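You operate a simulated robot arm through the tools that you are given. There is no shell and no other tool. Be economical: measure what you need, move in short steps, check, and stop when the job is done.

The job below is to be done with a simulated robot arm. You get a single attempt, and the scene is never put back.

## Task
Take the orange tin and leave it on the plate marked thin.

The check looks at the end state, three seconds after you hand in, the way a careful person would. Anything else that was tipped, shoved, dropped, spilled or broken makes it a failure.

## Robot
A 6-joint arm with a two-finger parallel gripper, fixed in place. Base frame: the origin is at the foot of the arm, x ahead of it, y to its left, z up; the work surface is at about z = 0.8. Units: m, rad, N and s.
With the tool pointing down near the work surface it reaches from about 0.26 to 0.68 m from the base axis. Its first joint turns from -1.152 to 1.152 rad. Payload 2.9 kg.
The TCP is the grasp point between the finger pads, 0.03 m short of the fingertips. In the tool frame z runs along the fingers and y along their closing line. Largest opening 0.11 m; finger width 0.02, thickness 0.01; the body of the gripper, 0.048 by 0.112 m, starts 0.055 m behind the TCP.
Orientation is that of the tool frame in the base frame, as a unit quaternion [x, y, z, w]. With the fingers straight down and closing along the base's y, the tool's x points along the base's -x, its y along +y and its z along -z.

## Interface
- The arm moves only by the tool apply_moves. Its argument "targets" is a list of rows, each a list of 4 numbers: the shift along the base's x, y, z in m, then the turn about the base's z in rad. In form: [[dx, dy, dz, yaw], ...]. A call has 1 to 12 rows; each row shifts and turns the commanded pose from where the row before left it. "jaw" is the finger opening in m, from 0 to 0.11, set as the call begins (left out, the last holds). Rows are played at 5 a second. More than 0.05 m and 0.15 rad between two rows, or a gripper value outside its range, and nothing of the call is played. Where a pose cannot be reached the arm comes as near as it can. A force on the tool above 40 N (or 10 N above the force at the start of the call, whichever is more), or a blocked arm, ends the call early, and 0.2 s more pass. Each finger travels about 0.108 m/s and halts on what it meets, pressing with about 25 N; the grip force reading is that of the motor and also rises with nothing between the fingers. The clock runs only during rows and for 0.2 s after the last one: add rows that do not move to give the fingers time. The reply holds the time, the measured pose of the TCP, the force on the tool along the base axes, the opening and the grip force, in the units named above and with some noise, and new pictures: "views" is both (left out), scene, wrist or none.
- Cameras (640 x 400 px; columns grow to the right, rows downward): "scene" is fixed at [0.0717, 0.4311, 1.3798]; the picture's right is [-0.80, -0.60, 0.00], its down [-0.37, 0.49, -0.79] and it looks along [0.48, -0.63, -0.61] (base axes); focal length 338 px, centre (320, 200). "wrist" rides on the gripper at [-0.036, 0, -0.057] in the tool frame; the picture's right is [0.00, -1.00, 0.00], its down [0.97, 0.00, -0.24] and it looks along [0.24, 0.00, 0.97] (tool axes); focal length 218 px, centre (320, 200).
- pixel_to_xyz(camera, pixels): for up to 12 pixels [column, row] of the newest picture of that camera ("zoom" is the newest enlarged one), the place [x, y, z] in the base frame of the surface seen there, good to about 0.002 m. No time passes.
- inspect(camera, box): a new picture of the part [left, top, right, bottom] of that camera's present view, enlarged. No time passes.
- close_job(): hands the job in; it is judged then, once.

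Go step by step. Measure first, check grasps and placings, and put right what went wrong. The budget is 60 turns and 120 pictures, counting those below and the enlarged ones. Unless the task says otherwise, let go and move clear before handing in, and close with one line.

The tools are called after "Call:" as a command line: name --pt "numbers of a row" for each row, then --argument value for the rest, lists and objects as JSON in quotes. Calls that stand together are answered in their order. apply_moves: Moves the arm, as the interface text tells. Its arguments: {"type":"object","properties":{"targets":{"type":"array","items":{"type":"array","items":{"type":"number"}}},"jaw":{"type":"number"},"views":{"type":"string","enum":["both","scene","wrist","none"]}},"required":["targets"]} The other tools are called the same way: pixel_to_xyz (camera, pixels) gives the place of the surface under pixels of a picture; inspect (camera, box) takes an enlarged picture of a part of a camera's view; close_job () hands the job in.

At the start:

```text
time_s: 0.0
tool_pos: [0.4664, 0.1624, 1.0827]
tcp_rot: [0.0, 1.0, 0.0, 0.0]
wrist_force: [-0.1, -0.5, 0.2]
width: 0.11
grasp_force: 0.2
```

scene: 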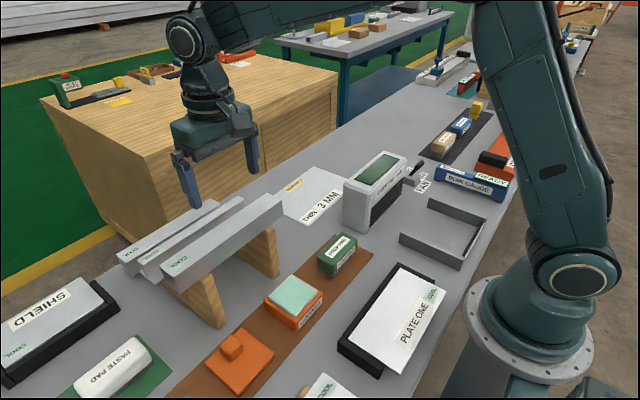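
wrist: 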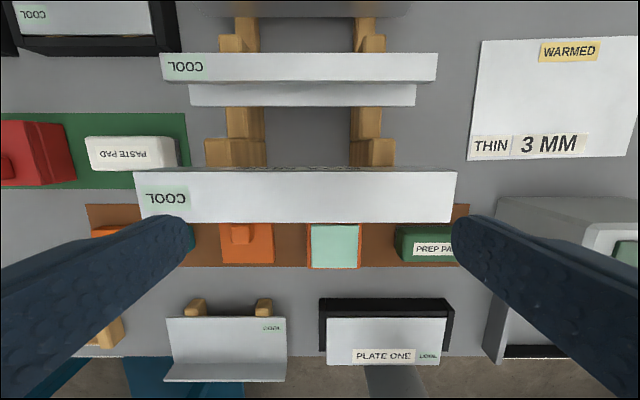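

The pictures show several orange items on a brown mat (scene 240,365 and 293,300) and a white sheet marked THIN 3 MM at (312,195). I'll enlarge these to identify them.

Call:
inspect --camera "scene" --box '[180, 220, 400, 400]'

Call:
inspect --camera "scene" --box '[260, 130, 440, 240]'

Call:
inspect --camera "wrist" --box '[70, 160, 480, 390]'

Call:
pixel_to_xyz --camera "scene" --pixels '[[293, 293], [232, 347], [240, 370], [343, 246], [300, 194], [318, 168], [345, 178], [282, 208], [306, 224], [200, 225], [220, 235], [385, 330]]'

```text
2.22 times, centred on (290, 310) of scene
```

zoom: 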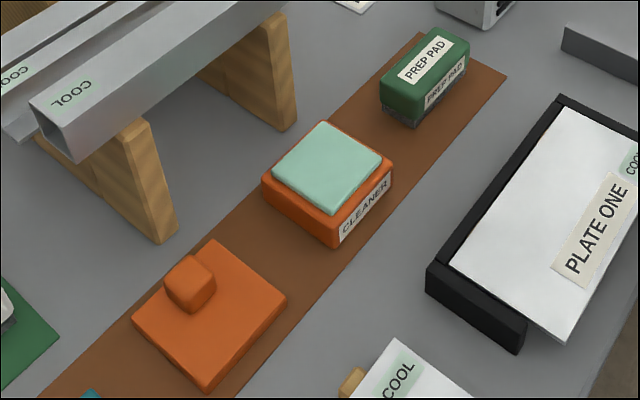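

```text
3.56 times, centred on (350, 185) of scene
```

zoom: 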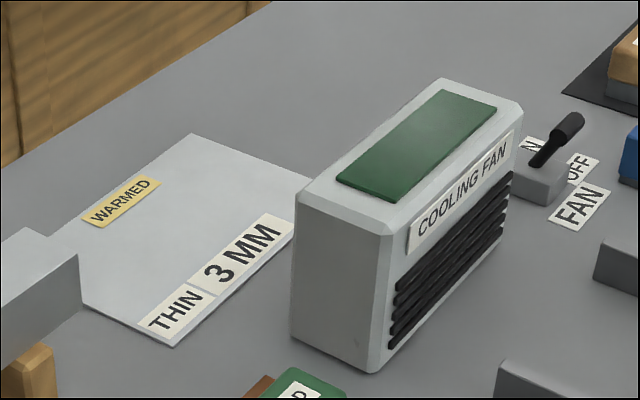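

```text
1.56 times, centred on (275, 275) of wrist
```

zoom: 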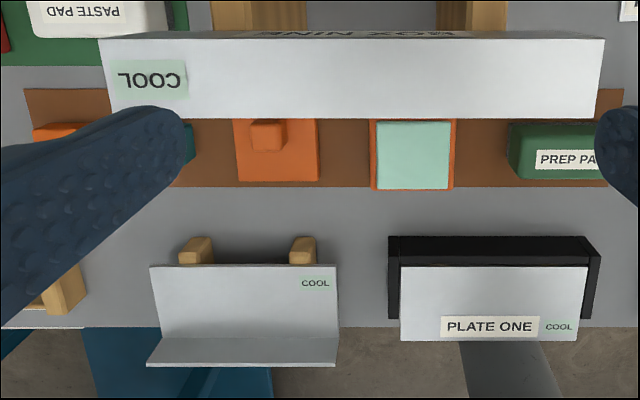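

```text
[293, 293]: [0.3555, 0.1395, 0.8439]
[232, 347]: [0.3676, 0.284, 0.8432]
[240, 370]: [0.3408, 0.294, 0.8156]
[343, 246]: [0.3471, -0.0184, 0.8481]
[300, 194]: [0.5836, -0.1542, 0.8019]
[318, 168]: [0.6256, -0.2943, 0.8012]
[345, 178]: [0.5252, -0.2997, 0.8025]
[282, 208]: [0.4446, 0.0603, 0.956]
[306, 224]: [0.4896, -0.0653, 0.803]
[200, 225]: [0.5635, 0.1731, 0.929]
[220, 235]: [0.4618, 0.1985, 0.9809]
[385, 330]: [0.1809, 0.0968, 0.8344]
```

The mat has a knobbed orange item (y≈0.29), a CLEANER with a mint top (y≈0.14), and a third orange item near wrist (110,235), mostly hidden by the finger. I'll raise the arm and move left to see it.

Call:
apply_moves --pt "0 0 0.04 0" --pt "0 0.04 0 0" --pt "0 0.05 0 0" --pt "-0.03 0.05 0 0" --pt "-0.03 0.03 0 0" --views "both"

```text
refused: row 4 steps farther than a row can; nothing moved
```

The call was refused because one row was too long. I'll send it again with shorter steps.

Call:
apply_moves --pt "0 0 0.04 0" --pt "0 0.04 0 0" --pt "0 0.04 0 0" --pt "-0.02 0.04 0 0" --pt "-0.03 0.03 0 0" --views "both"

```text
time_s: 1.2
tool_pos: [0.4166, 0.3114, 1.1249]
tcp_rot: [0.0, 1.0, 0.001, 0.0]
wrist_force: [-0.1, -0.2, -0.4]
width: 0.1102
grasp_force: 0.0
```

scene: 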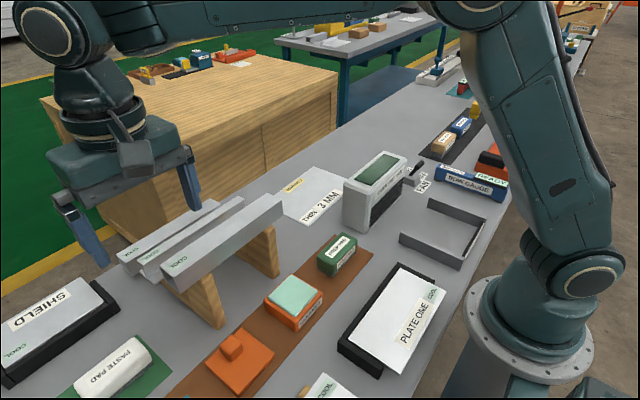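
wrist: 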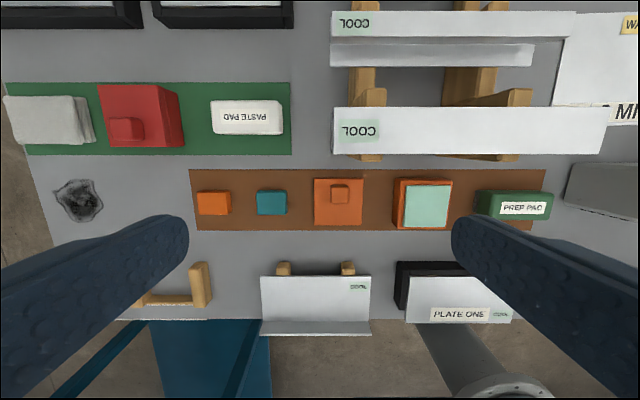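

Call:
inspect --camera "wrist" --box '[180, 150, 460, 250]'

Call:
inspect --camera "wrist" --box '[0, 70, 300, 230]'

Call:
pixel_to_xyz --camera "wrist" --pixels '[[212, 203], [271, 203], [340, 193], [330, 216], [425, 205], [395, 182], [448, 182], [448, 226], [395, 226], [315, 223], [362, 223], [362, 181]]'

```text
2.29 times, centred on (320, 200) of wrist
```

zoom: 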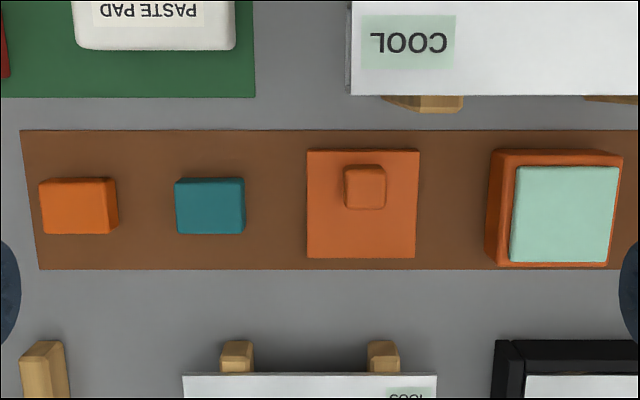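

```text
2.13 times, centred on (150, 150) of wrist
```

zoom: 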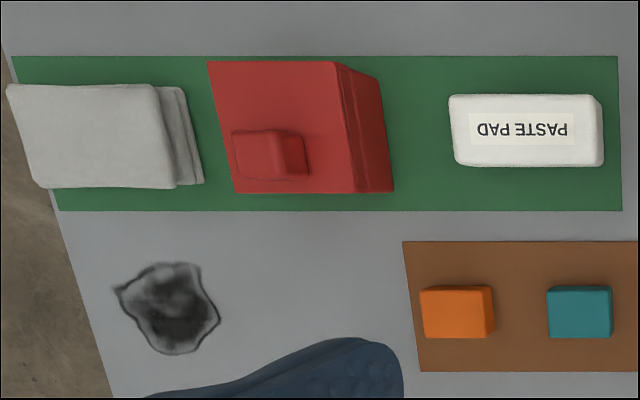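

```text
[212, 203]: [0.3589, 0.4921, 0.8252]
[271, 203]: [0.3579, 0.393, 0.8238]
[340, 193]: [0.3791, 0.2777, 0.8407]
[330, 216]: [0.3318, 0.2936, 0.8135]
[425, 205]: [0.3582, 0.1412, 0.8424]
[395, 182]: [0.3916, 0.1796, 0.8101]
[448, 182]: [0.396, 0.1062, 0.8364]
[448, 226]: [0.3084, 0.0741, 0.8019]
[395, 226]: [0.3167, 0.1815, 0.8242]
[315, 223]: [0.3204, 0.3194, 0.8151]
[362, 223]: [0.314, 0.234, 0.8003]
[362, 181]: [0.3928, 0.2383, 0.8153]
```

The orange tin is the open CLEANER tin with the mint cake, at wrist (425,205); the knobbed item beside it is its lid. Now I'll measure the tin, its neighbours, the beam and the thin plate.

Call:
pixel_to_xyz --camera "wrist" --pixels '[[403, 205], [450, 205], [452, 207], [425, 181], [425, 228], [477, 205], [365, 205], [400, 152], [400, 155], [400, 130], [400, 110], [590, 152]]'

Call:
pixel_to_xyz --camera "scene" --pixels '[[264, 298], [296, 320], [298, 328], [310, 315], [322, 294], [293, 275], [314, 167], [347, 181], [275, 191], [308, 227], [283, 215], [270, 230]]'

Call:
inspect --camera "scene" --box '[150, 150, 360, 340]'

```text
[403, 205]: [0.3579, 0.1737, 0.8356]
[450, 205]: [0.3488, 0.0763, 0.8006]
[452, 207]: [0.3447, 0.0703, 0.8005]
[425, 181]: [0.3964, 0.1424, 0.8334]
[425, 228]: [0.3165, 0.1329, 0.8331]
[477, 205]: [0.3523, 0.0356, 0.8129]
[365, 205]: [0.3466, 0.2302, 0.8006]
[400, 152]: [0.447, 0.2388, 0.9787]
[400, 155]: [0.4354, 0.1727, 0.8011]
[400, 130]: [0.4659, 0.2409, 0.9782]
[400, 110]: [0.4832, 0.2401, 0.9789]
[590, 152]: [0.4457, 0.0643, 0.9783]
```

```text
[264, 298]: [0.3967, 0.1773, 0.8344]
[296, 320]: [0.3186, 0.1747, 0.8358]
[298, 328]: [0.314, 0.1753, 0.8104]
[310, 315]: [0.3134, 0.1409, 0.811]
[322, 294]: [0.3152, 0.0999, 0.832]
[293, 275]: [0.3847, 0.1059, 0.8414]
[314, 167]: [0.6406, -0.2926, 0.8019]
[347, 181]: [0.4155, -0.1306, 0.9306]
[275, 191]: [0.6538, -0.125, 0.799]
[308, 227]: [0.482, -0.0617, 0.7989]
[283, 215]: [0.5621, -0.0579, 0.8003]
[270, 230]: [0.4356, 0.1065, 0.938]
```

```text
2.11 times, centred on (255, 245) of scene
```

zoom: 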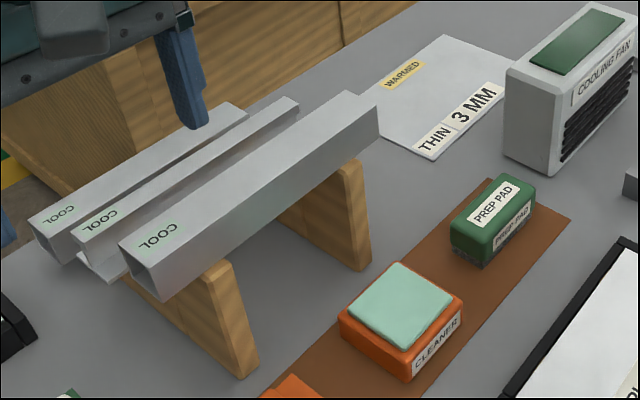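

The tin spans x 0.315–0.397 and y 0.099–0.180 with its rim at z≈0.835, and the beam's near edge is at x≈0.437. I'll grip slightly toward the base to keep the wrist clear of the beam, and move above the tin first.

Call:
apply_moves --pt "-0.02 -0.043 0 0" --pt "-0.02 -0.043 0 0" --pt "-0.014 -0.043 0 0" --pt "-0.0126 -0.0429 0 0" --pt "0 0 -0.045 0" --pt "0 0 -0.045 0" --pt "0 0 -0.045 0" --pt "0 0 -0.03 0" --pt "0 0 0 0" --jaw 0.11

```text
time_s: 3.2
tool_pos: [0.3517, 0.1399, 0.9578]
tcp_rot: [0.0, 1.0, 0.0, 0.0]
wrist_force: [0.3, -0.2, -0.7]
width: 0.1097
grasp_force: 0.1
```

scene: 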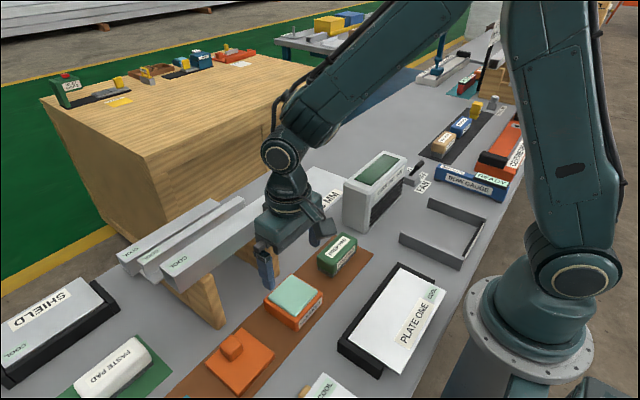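
wrist: 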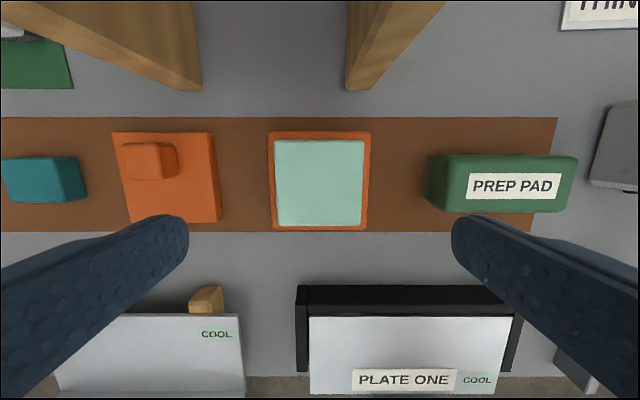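

The tin sits centred between the fingers at wrist (320,180). I'll go down until the tips are just above the rim and check.

Call:
apply_moves --pt "-0.003 0 -0.025 0" --pt "0 0 -0.025 0" --pt "0 0 -0.02 0" --pt "0 0 0 0"

```text
time_s: 4.2
tool_pos: [0.3468, 0.1407, 0.8882]
tcp_rot: [0.001, 1.0, 0.0, 0.0]
wrist_force: [-0.6, 0.0, 0.2]
width: 0.11
grasp_force: 0.0
```

scene: 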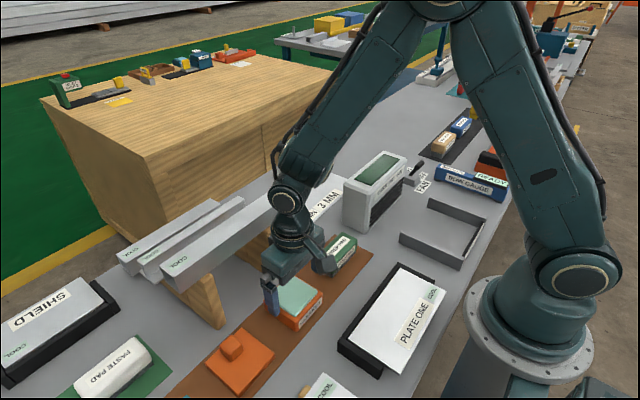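
wrist: 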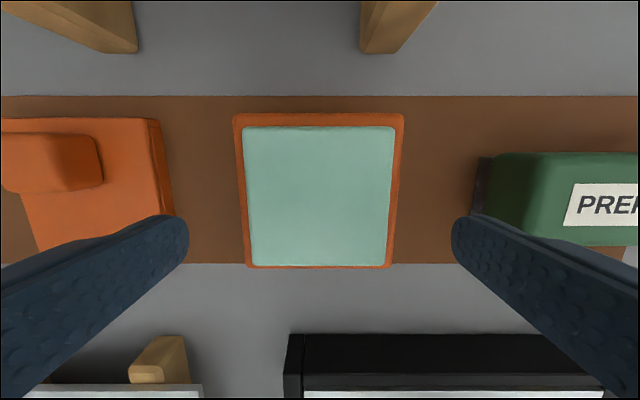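

No contact, and both fingers straddle the tin with gaps to the lid and prep pad. I'll descend 0.05 m and then close.

Call:
apply_moves --pt "0 0 -0.02 0" --pt "0 0 -0.02 0" --pt "0 0 -0.01 0" --pt "0 0 0 0"

```text
time_s: 5.2
tool_pos: [0.3481, 0.1403, 0.8388]
tcp_rot: [0.0, 1.0, 0.0, 0.0]
wrist_force: [-0.3, 0.1, 0.0]
width: 0.11
grasp_force: 0.0
```

scene: 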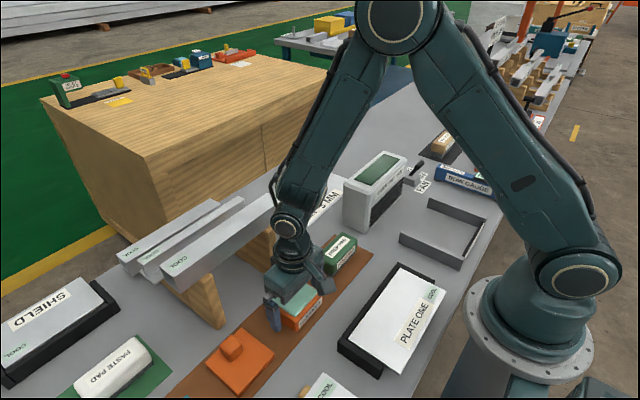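
wrist: 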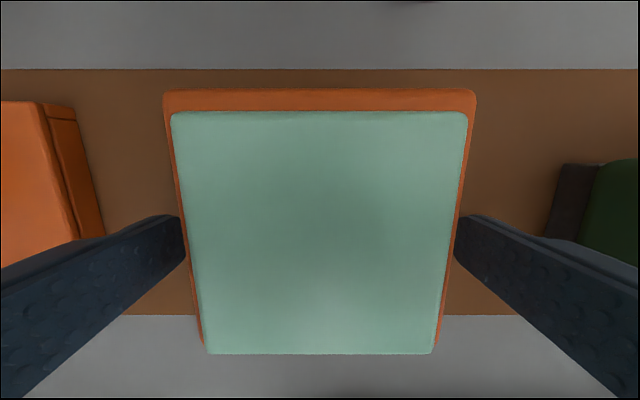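

The fingers are level with the tin's sides (wrist 185,240 and 455,240), so I'm closing now.

Call:
apply_moves --pt "0 0 0 0" --pt "0 0 0 0" --pt "0 0 0 0" --pt "0 0 0 0" --jaw 0.05 --views "wrist"

```text
time_s: 6.2
tool_pos: [0.3479, 0.1399, 0.8391]
tcp_rot: [0.001, 1.0, 0.0, 0.0]
wrist_force: [0.1, -0.7, 0.2]
width: 0.0839
grasp_force: 24.6
```

wrist: 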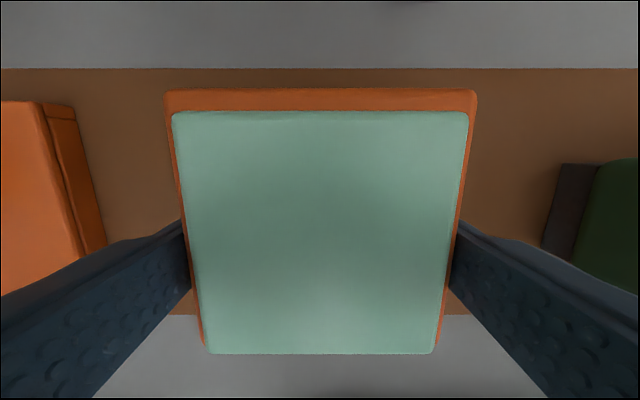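

The tin is held at 0.084 m width with 24.6 N. I'll lift straight up a little and check the hold.

Call:
apply_moves --pt "0 0 0.015 0" --pt "0 0 0.025 0" --pt "0 0 0.025 0" --pt "0 0 0 0"

```text
time_s: 7.2
tool_pos: [0.3471, 0.141, 0.9048]
tcp_rot: [0.0, 1.0, 0.001, 0.0]
wrist_force: [-0.6, -0.2, -3.6]
width: 0.0838
grasp_force: 25.4
```

scene: 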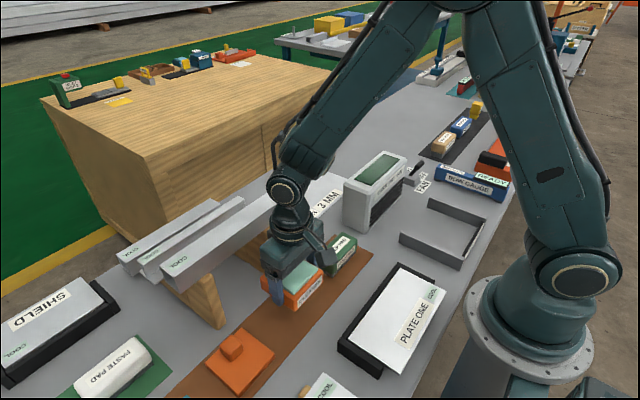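
wrist: 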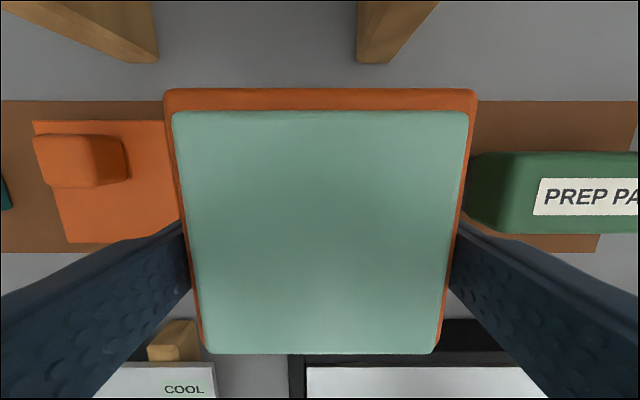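

The tin is held level and off the surface. I'll lift well above the beam (0.98) and fan, then travel toward the plate.

Call:
apply_moves --pt "0 0 0.04 0" --pt "0 0 0.04 0" --pt "0 0 0.04 0" --pt "0 0 0.035 0" --pt "0 -0.04 0 0" --pt "0 -0.04 0 0" --pt "0 -0.04 0 0" --pt "0 -0.04 0 0" --pt "0.02 -0.035 0 0" --pt "0.03 -0.03 0 0" --pt "0 0 0 0"

```text
time_s: 9.6
tool_pos: [0.3973, -0.0849, 1.0592]
tcp_rot: [0.0, 1.0, -0.001, 0.0]
wrist_force: [-0.6, -0.5, -2.8]
width: 0.0835
grasp_force: 24.9
```

scene: 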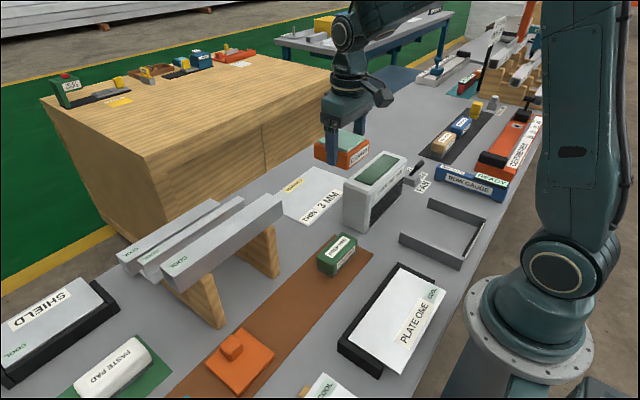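
wrist: 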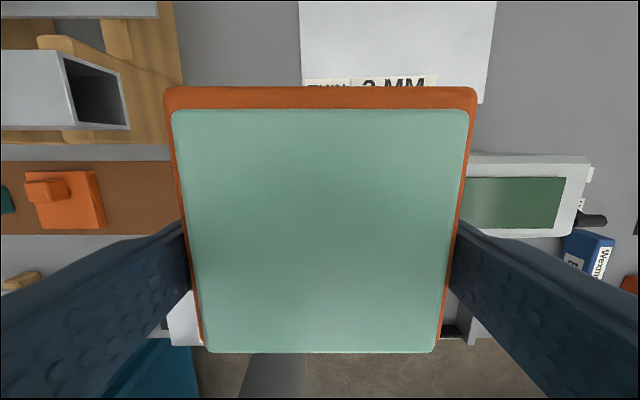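

Call:
pixel_to_xyz --camera "wrist" --pixels '[[301, 40], [303, 75], [300, 5], [490, 40], [484, 98], [479, 103], [494, 5], [520, 155], [585, 160], [480, 157]]'

Call:
inspect --camera "scene" --box '[260, 120, 420, 240]'

Call:
pixel_to_xyz --camera "scene" --pixels '[[314, 168], [275, 192], [284, 213], [308, 225], [342, 184], [343, 205], [292, 186], [318, 211]]'

```text
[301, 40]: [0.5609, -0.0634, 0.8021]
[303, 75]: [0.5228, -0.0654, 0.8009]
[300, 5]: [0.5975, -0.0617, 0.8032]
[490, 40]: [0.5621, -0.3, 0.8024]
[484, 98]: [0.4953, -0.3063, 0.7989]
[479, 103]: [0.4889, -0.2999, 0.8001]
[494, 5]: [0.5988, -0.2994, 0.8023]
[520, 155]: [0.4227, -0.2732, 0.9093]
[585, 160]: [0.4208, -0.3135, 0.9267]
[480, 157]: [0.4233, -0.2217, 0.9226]
```

```text
3.33 times, centred on (340, 180) of scene
```

zoom: 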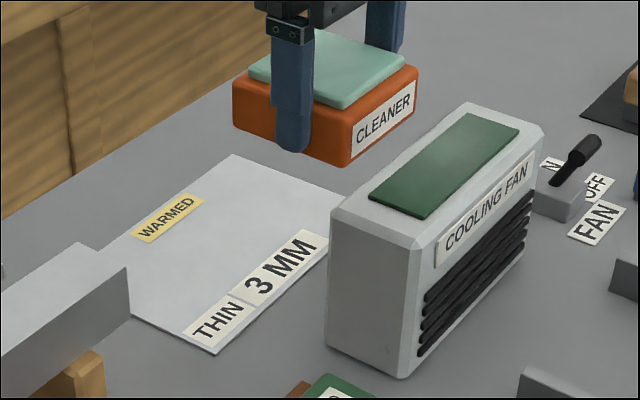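

```text
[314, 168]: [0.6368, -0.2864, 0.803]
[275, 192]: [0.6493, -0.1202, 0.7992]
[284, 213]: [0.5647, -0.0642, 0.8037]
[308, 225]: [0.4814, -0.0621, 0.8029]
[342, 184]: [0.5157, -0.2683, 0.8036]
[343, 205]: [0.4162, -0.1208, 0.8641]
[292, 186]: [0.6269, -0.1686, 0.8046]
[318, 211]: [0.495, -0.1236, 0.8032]
```

The plate spans x 0.485–0.645 and y −0.30 to −0.06 with its top at 0.803. I'll hold the tin over its centre, aiming for TCP (0.560, −0.188), and go partway down.

Call:
apply_moves --pt "0.035 -0.025 0 0" --pt "0.035 -0.025 0 0" --pt "0.035 -0.025 0 0" --pt "0.035 -0.025 0 0" --pt "0.023 -0.004 0 0" --pt "0 0 -0.04 0" --pt "0 0 -0.04 0" --pt "0 0 -0.04 0" --pt "0 0 -0.04 0" --pt "0 0 -0.03 0" --pt "0 0 0 0"

```text
time_s: 12.0
tool_pos: [0.5619, -0.19, 0.8683]
tcp_rot: [0.0, 1.0, 0.0, 0.0]
wrist_force: [0.4, 0.2, -1.6]
width: 0.0837
grasp_force: 24.8
```

scene: 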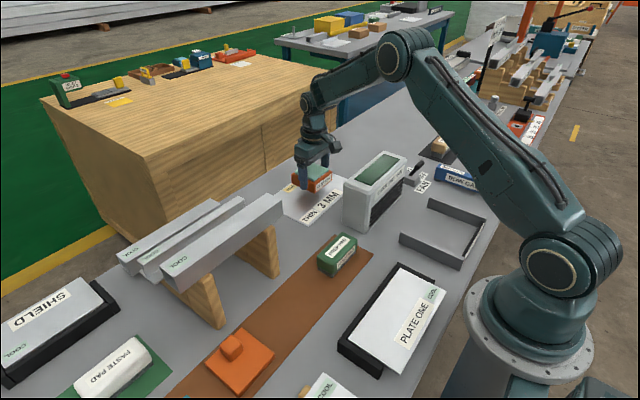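
wrist: 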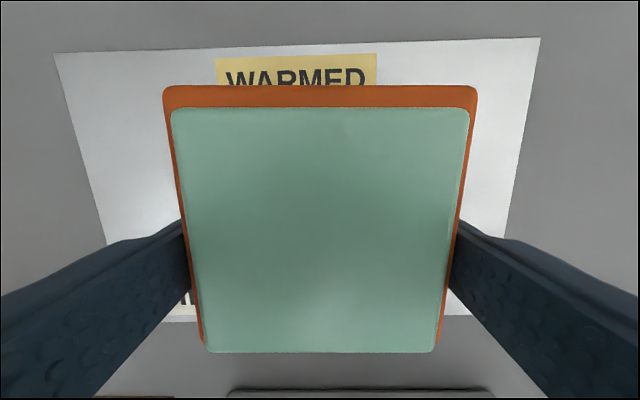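

The tin is over the middle of the plate. I'll lower it 0.025 m in small steps, to just about contact.

Call:
apply_moves --pt "0 0 -0.01 0" --pt "0 0 -0.008 0" --pt "0 0 -0.004 0" --pt "0 0 -0.003 0" --pt "0 0 0 0" --views "scene"

Call:
inspect --camera "scene" --box '[270, 140, 370, 230]'

```text
time_s: 13.2
tool_pos: [0.5611, -0.1895, 0.8435]
tcp_rot: [0.0, 1.0, 0.0, 0.001]
wrist_force: [-0.1, 0.6, -2.7]
width: 0.0839
grasp_force: 25.3
```

scene: 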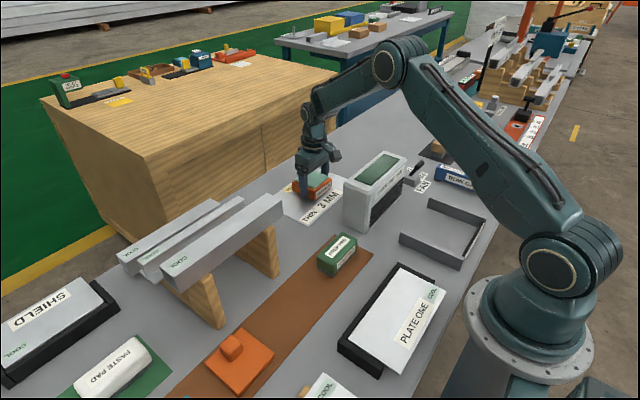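

```text
4.44 times, centred on (320, 185) of scene
```

zoom: 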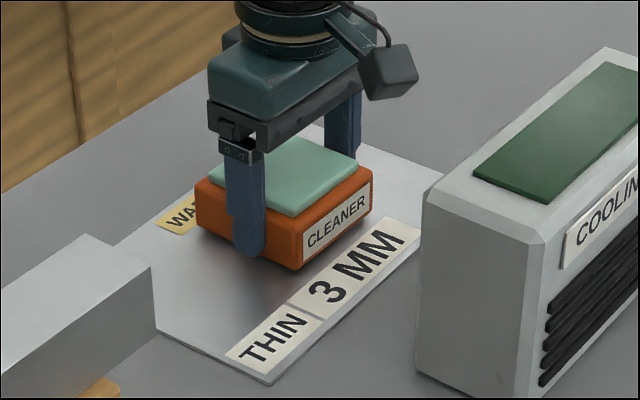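

The force still shows the tin's weight (−2.7 N), so it is a millimetre or two above the plate. I'll creep down 2 mm more.

Call:
apply_moves --pt "0 0 -0.001 0" --pt "0 0 -0.001 0" --pt "0 0 0 0" --views "none"

```text
time_s: 14.0
tool_pos: [0.5605, -0.1878, 0.8404]
tcp_rot: [0.0, 1.0, 0.001, 0.0]
wrist_force: [-0.1, 0.2, -2.7]
width: 0.0839
grasp_force: 24.6
```

Call:
apply_moves --pt "0 0 -0.001 0" --pt "0 0 0 0" --views "none"

```text
time_s: 14.6
tool_pos: [0.5605, -0.1891, 0.8422]
tcp_rot: [0.0, 1.0, 0.0, -0.001]
wrist_force: [-0.1, 0.2, -2.1]
width: 0.0836
grasp_force: 25.0
```

Call:
apply_moves --pt "0 0 -0.001 0" --pt "0 0 0 0" --views "none"

```text
time_s: 15.2
tool_pos: [0.5602, -0.1893, 0.839]
tcp_rot: [-0.001, 1.0, 0.0, 0.0]
wrist_force: [-0.8, -0.2, 0.0]
width: 0.0837
grasp_force: 24.4
```

The weight reading has dropped to 0.0 N, so the tin rests on the plate. I'm opening the fingers.

Call:
apply_moves --pt "0 0 0 0" --pt "0 0 0 0" --pt "0 0 0 0" --jaw 0.11 --views "wrist"

```text
time_s: 16.0
tool_pos: [0.56, -0.1893, 0.8405]
tcp_rot: [-0.001, 1.0, -0.001, 0.0]
wrist_force: [0.8, -0.7, 0.5]
width: 0.1101
grasp_force: 0.1
```

wrist: 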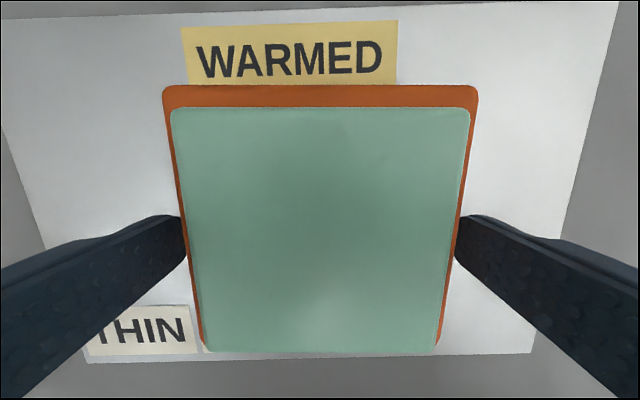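

The fingers are open and clear of the tin. I'll rise straight up.

Call:
apply_moves --pt "0 0 0.02 0" --pt "0 0 0.04 0" --pt "0 0 0.045 0" --pt "0 0 0.045 0" --pt "0 0 0.045 0" --pt "0 0 0.03 0" --pt "-0.04 0 0 0" --pt "-0.04 0 0 0" --pt "0 0 0 0"

Call:
inspect --camera "scene" --box '[260, 130, 400, 230]'

```text
time_s: 18.0
tool_pos: [0.4809, -0.1897, 1.0648]
tcp_rot: [-0.001, 1.0, 0.0, 0.0]
wrist_force: [-0.1, 0.4, 0.1]
width: 0.11
grasp_force: 0.1
```

scene: 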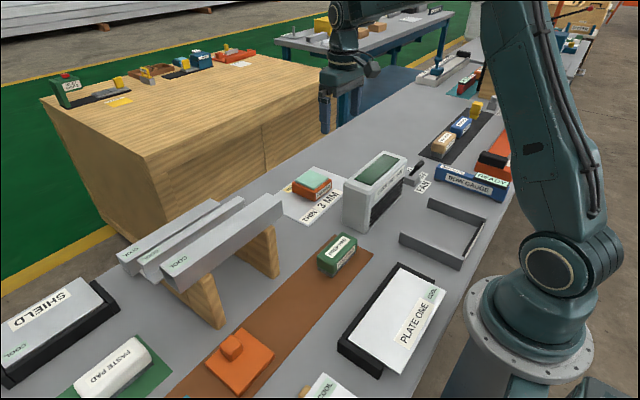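
wrist: 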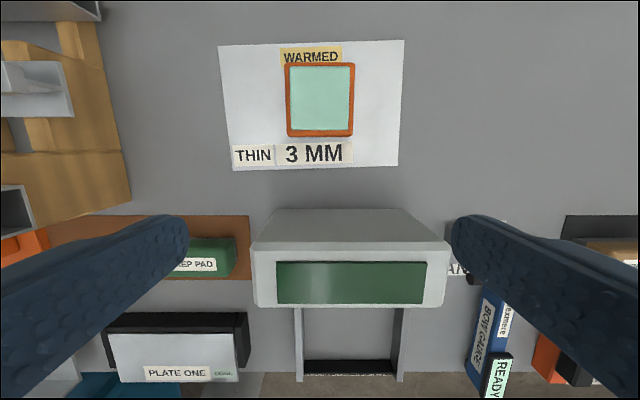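

```text
4.00 times, centred on (330, 180) of scene
```

zoom: 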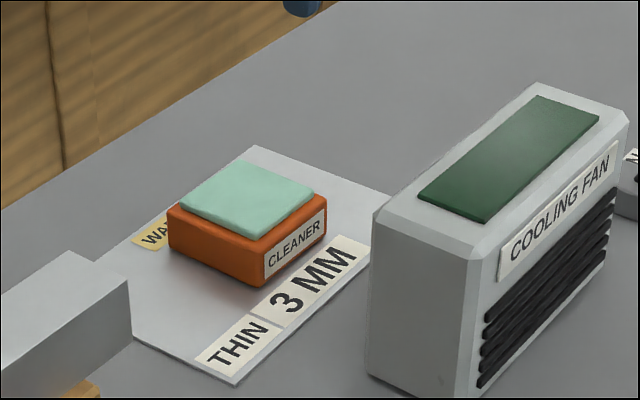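

The tin sits flat and fully on the THIN plate (wrist 320,100), the gripper is clear, and nothing else has moved. I'm handing in.

Call:
close_job

```text
The job is handed in.
```

The orange CLEANER tin is on the plate marked THIN, the gripper is open and clear of it, and the last pictures show nothing else disturbed.
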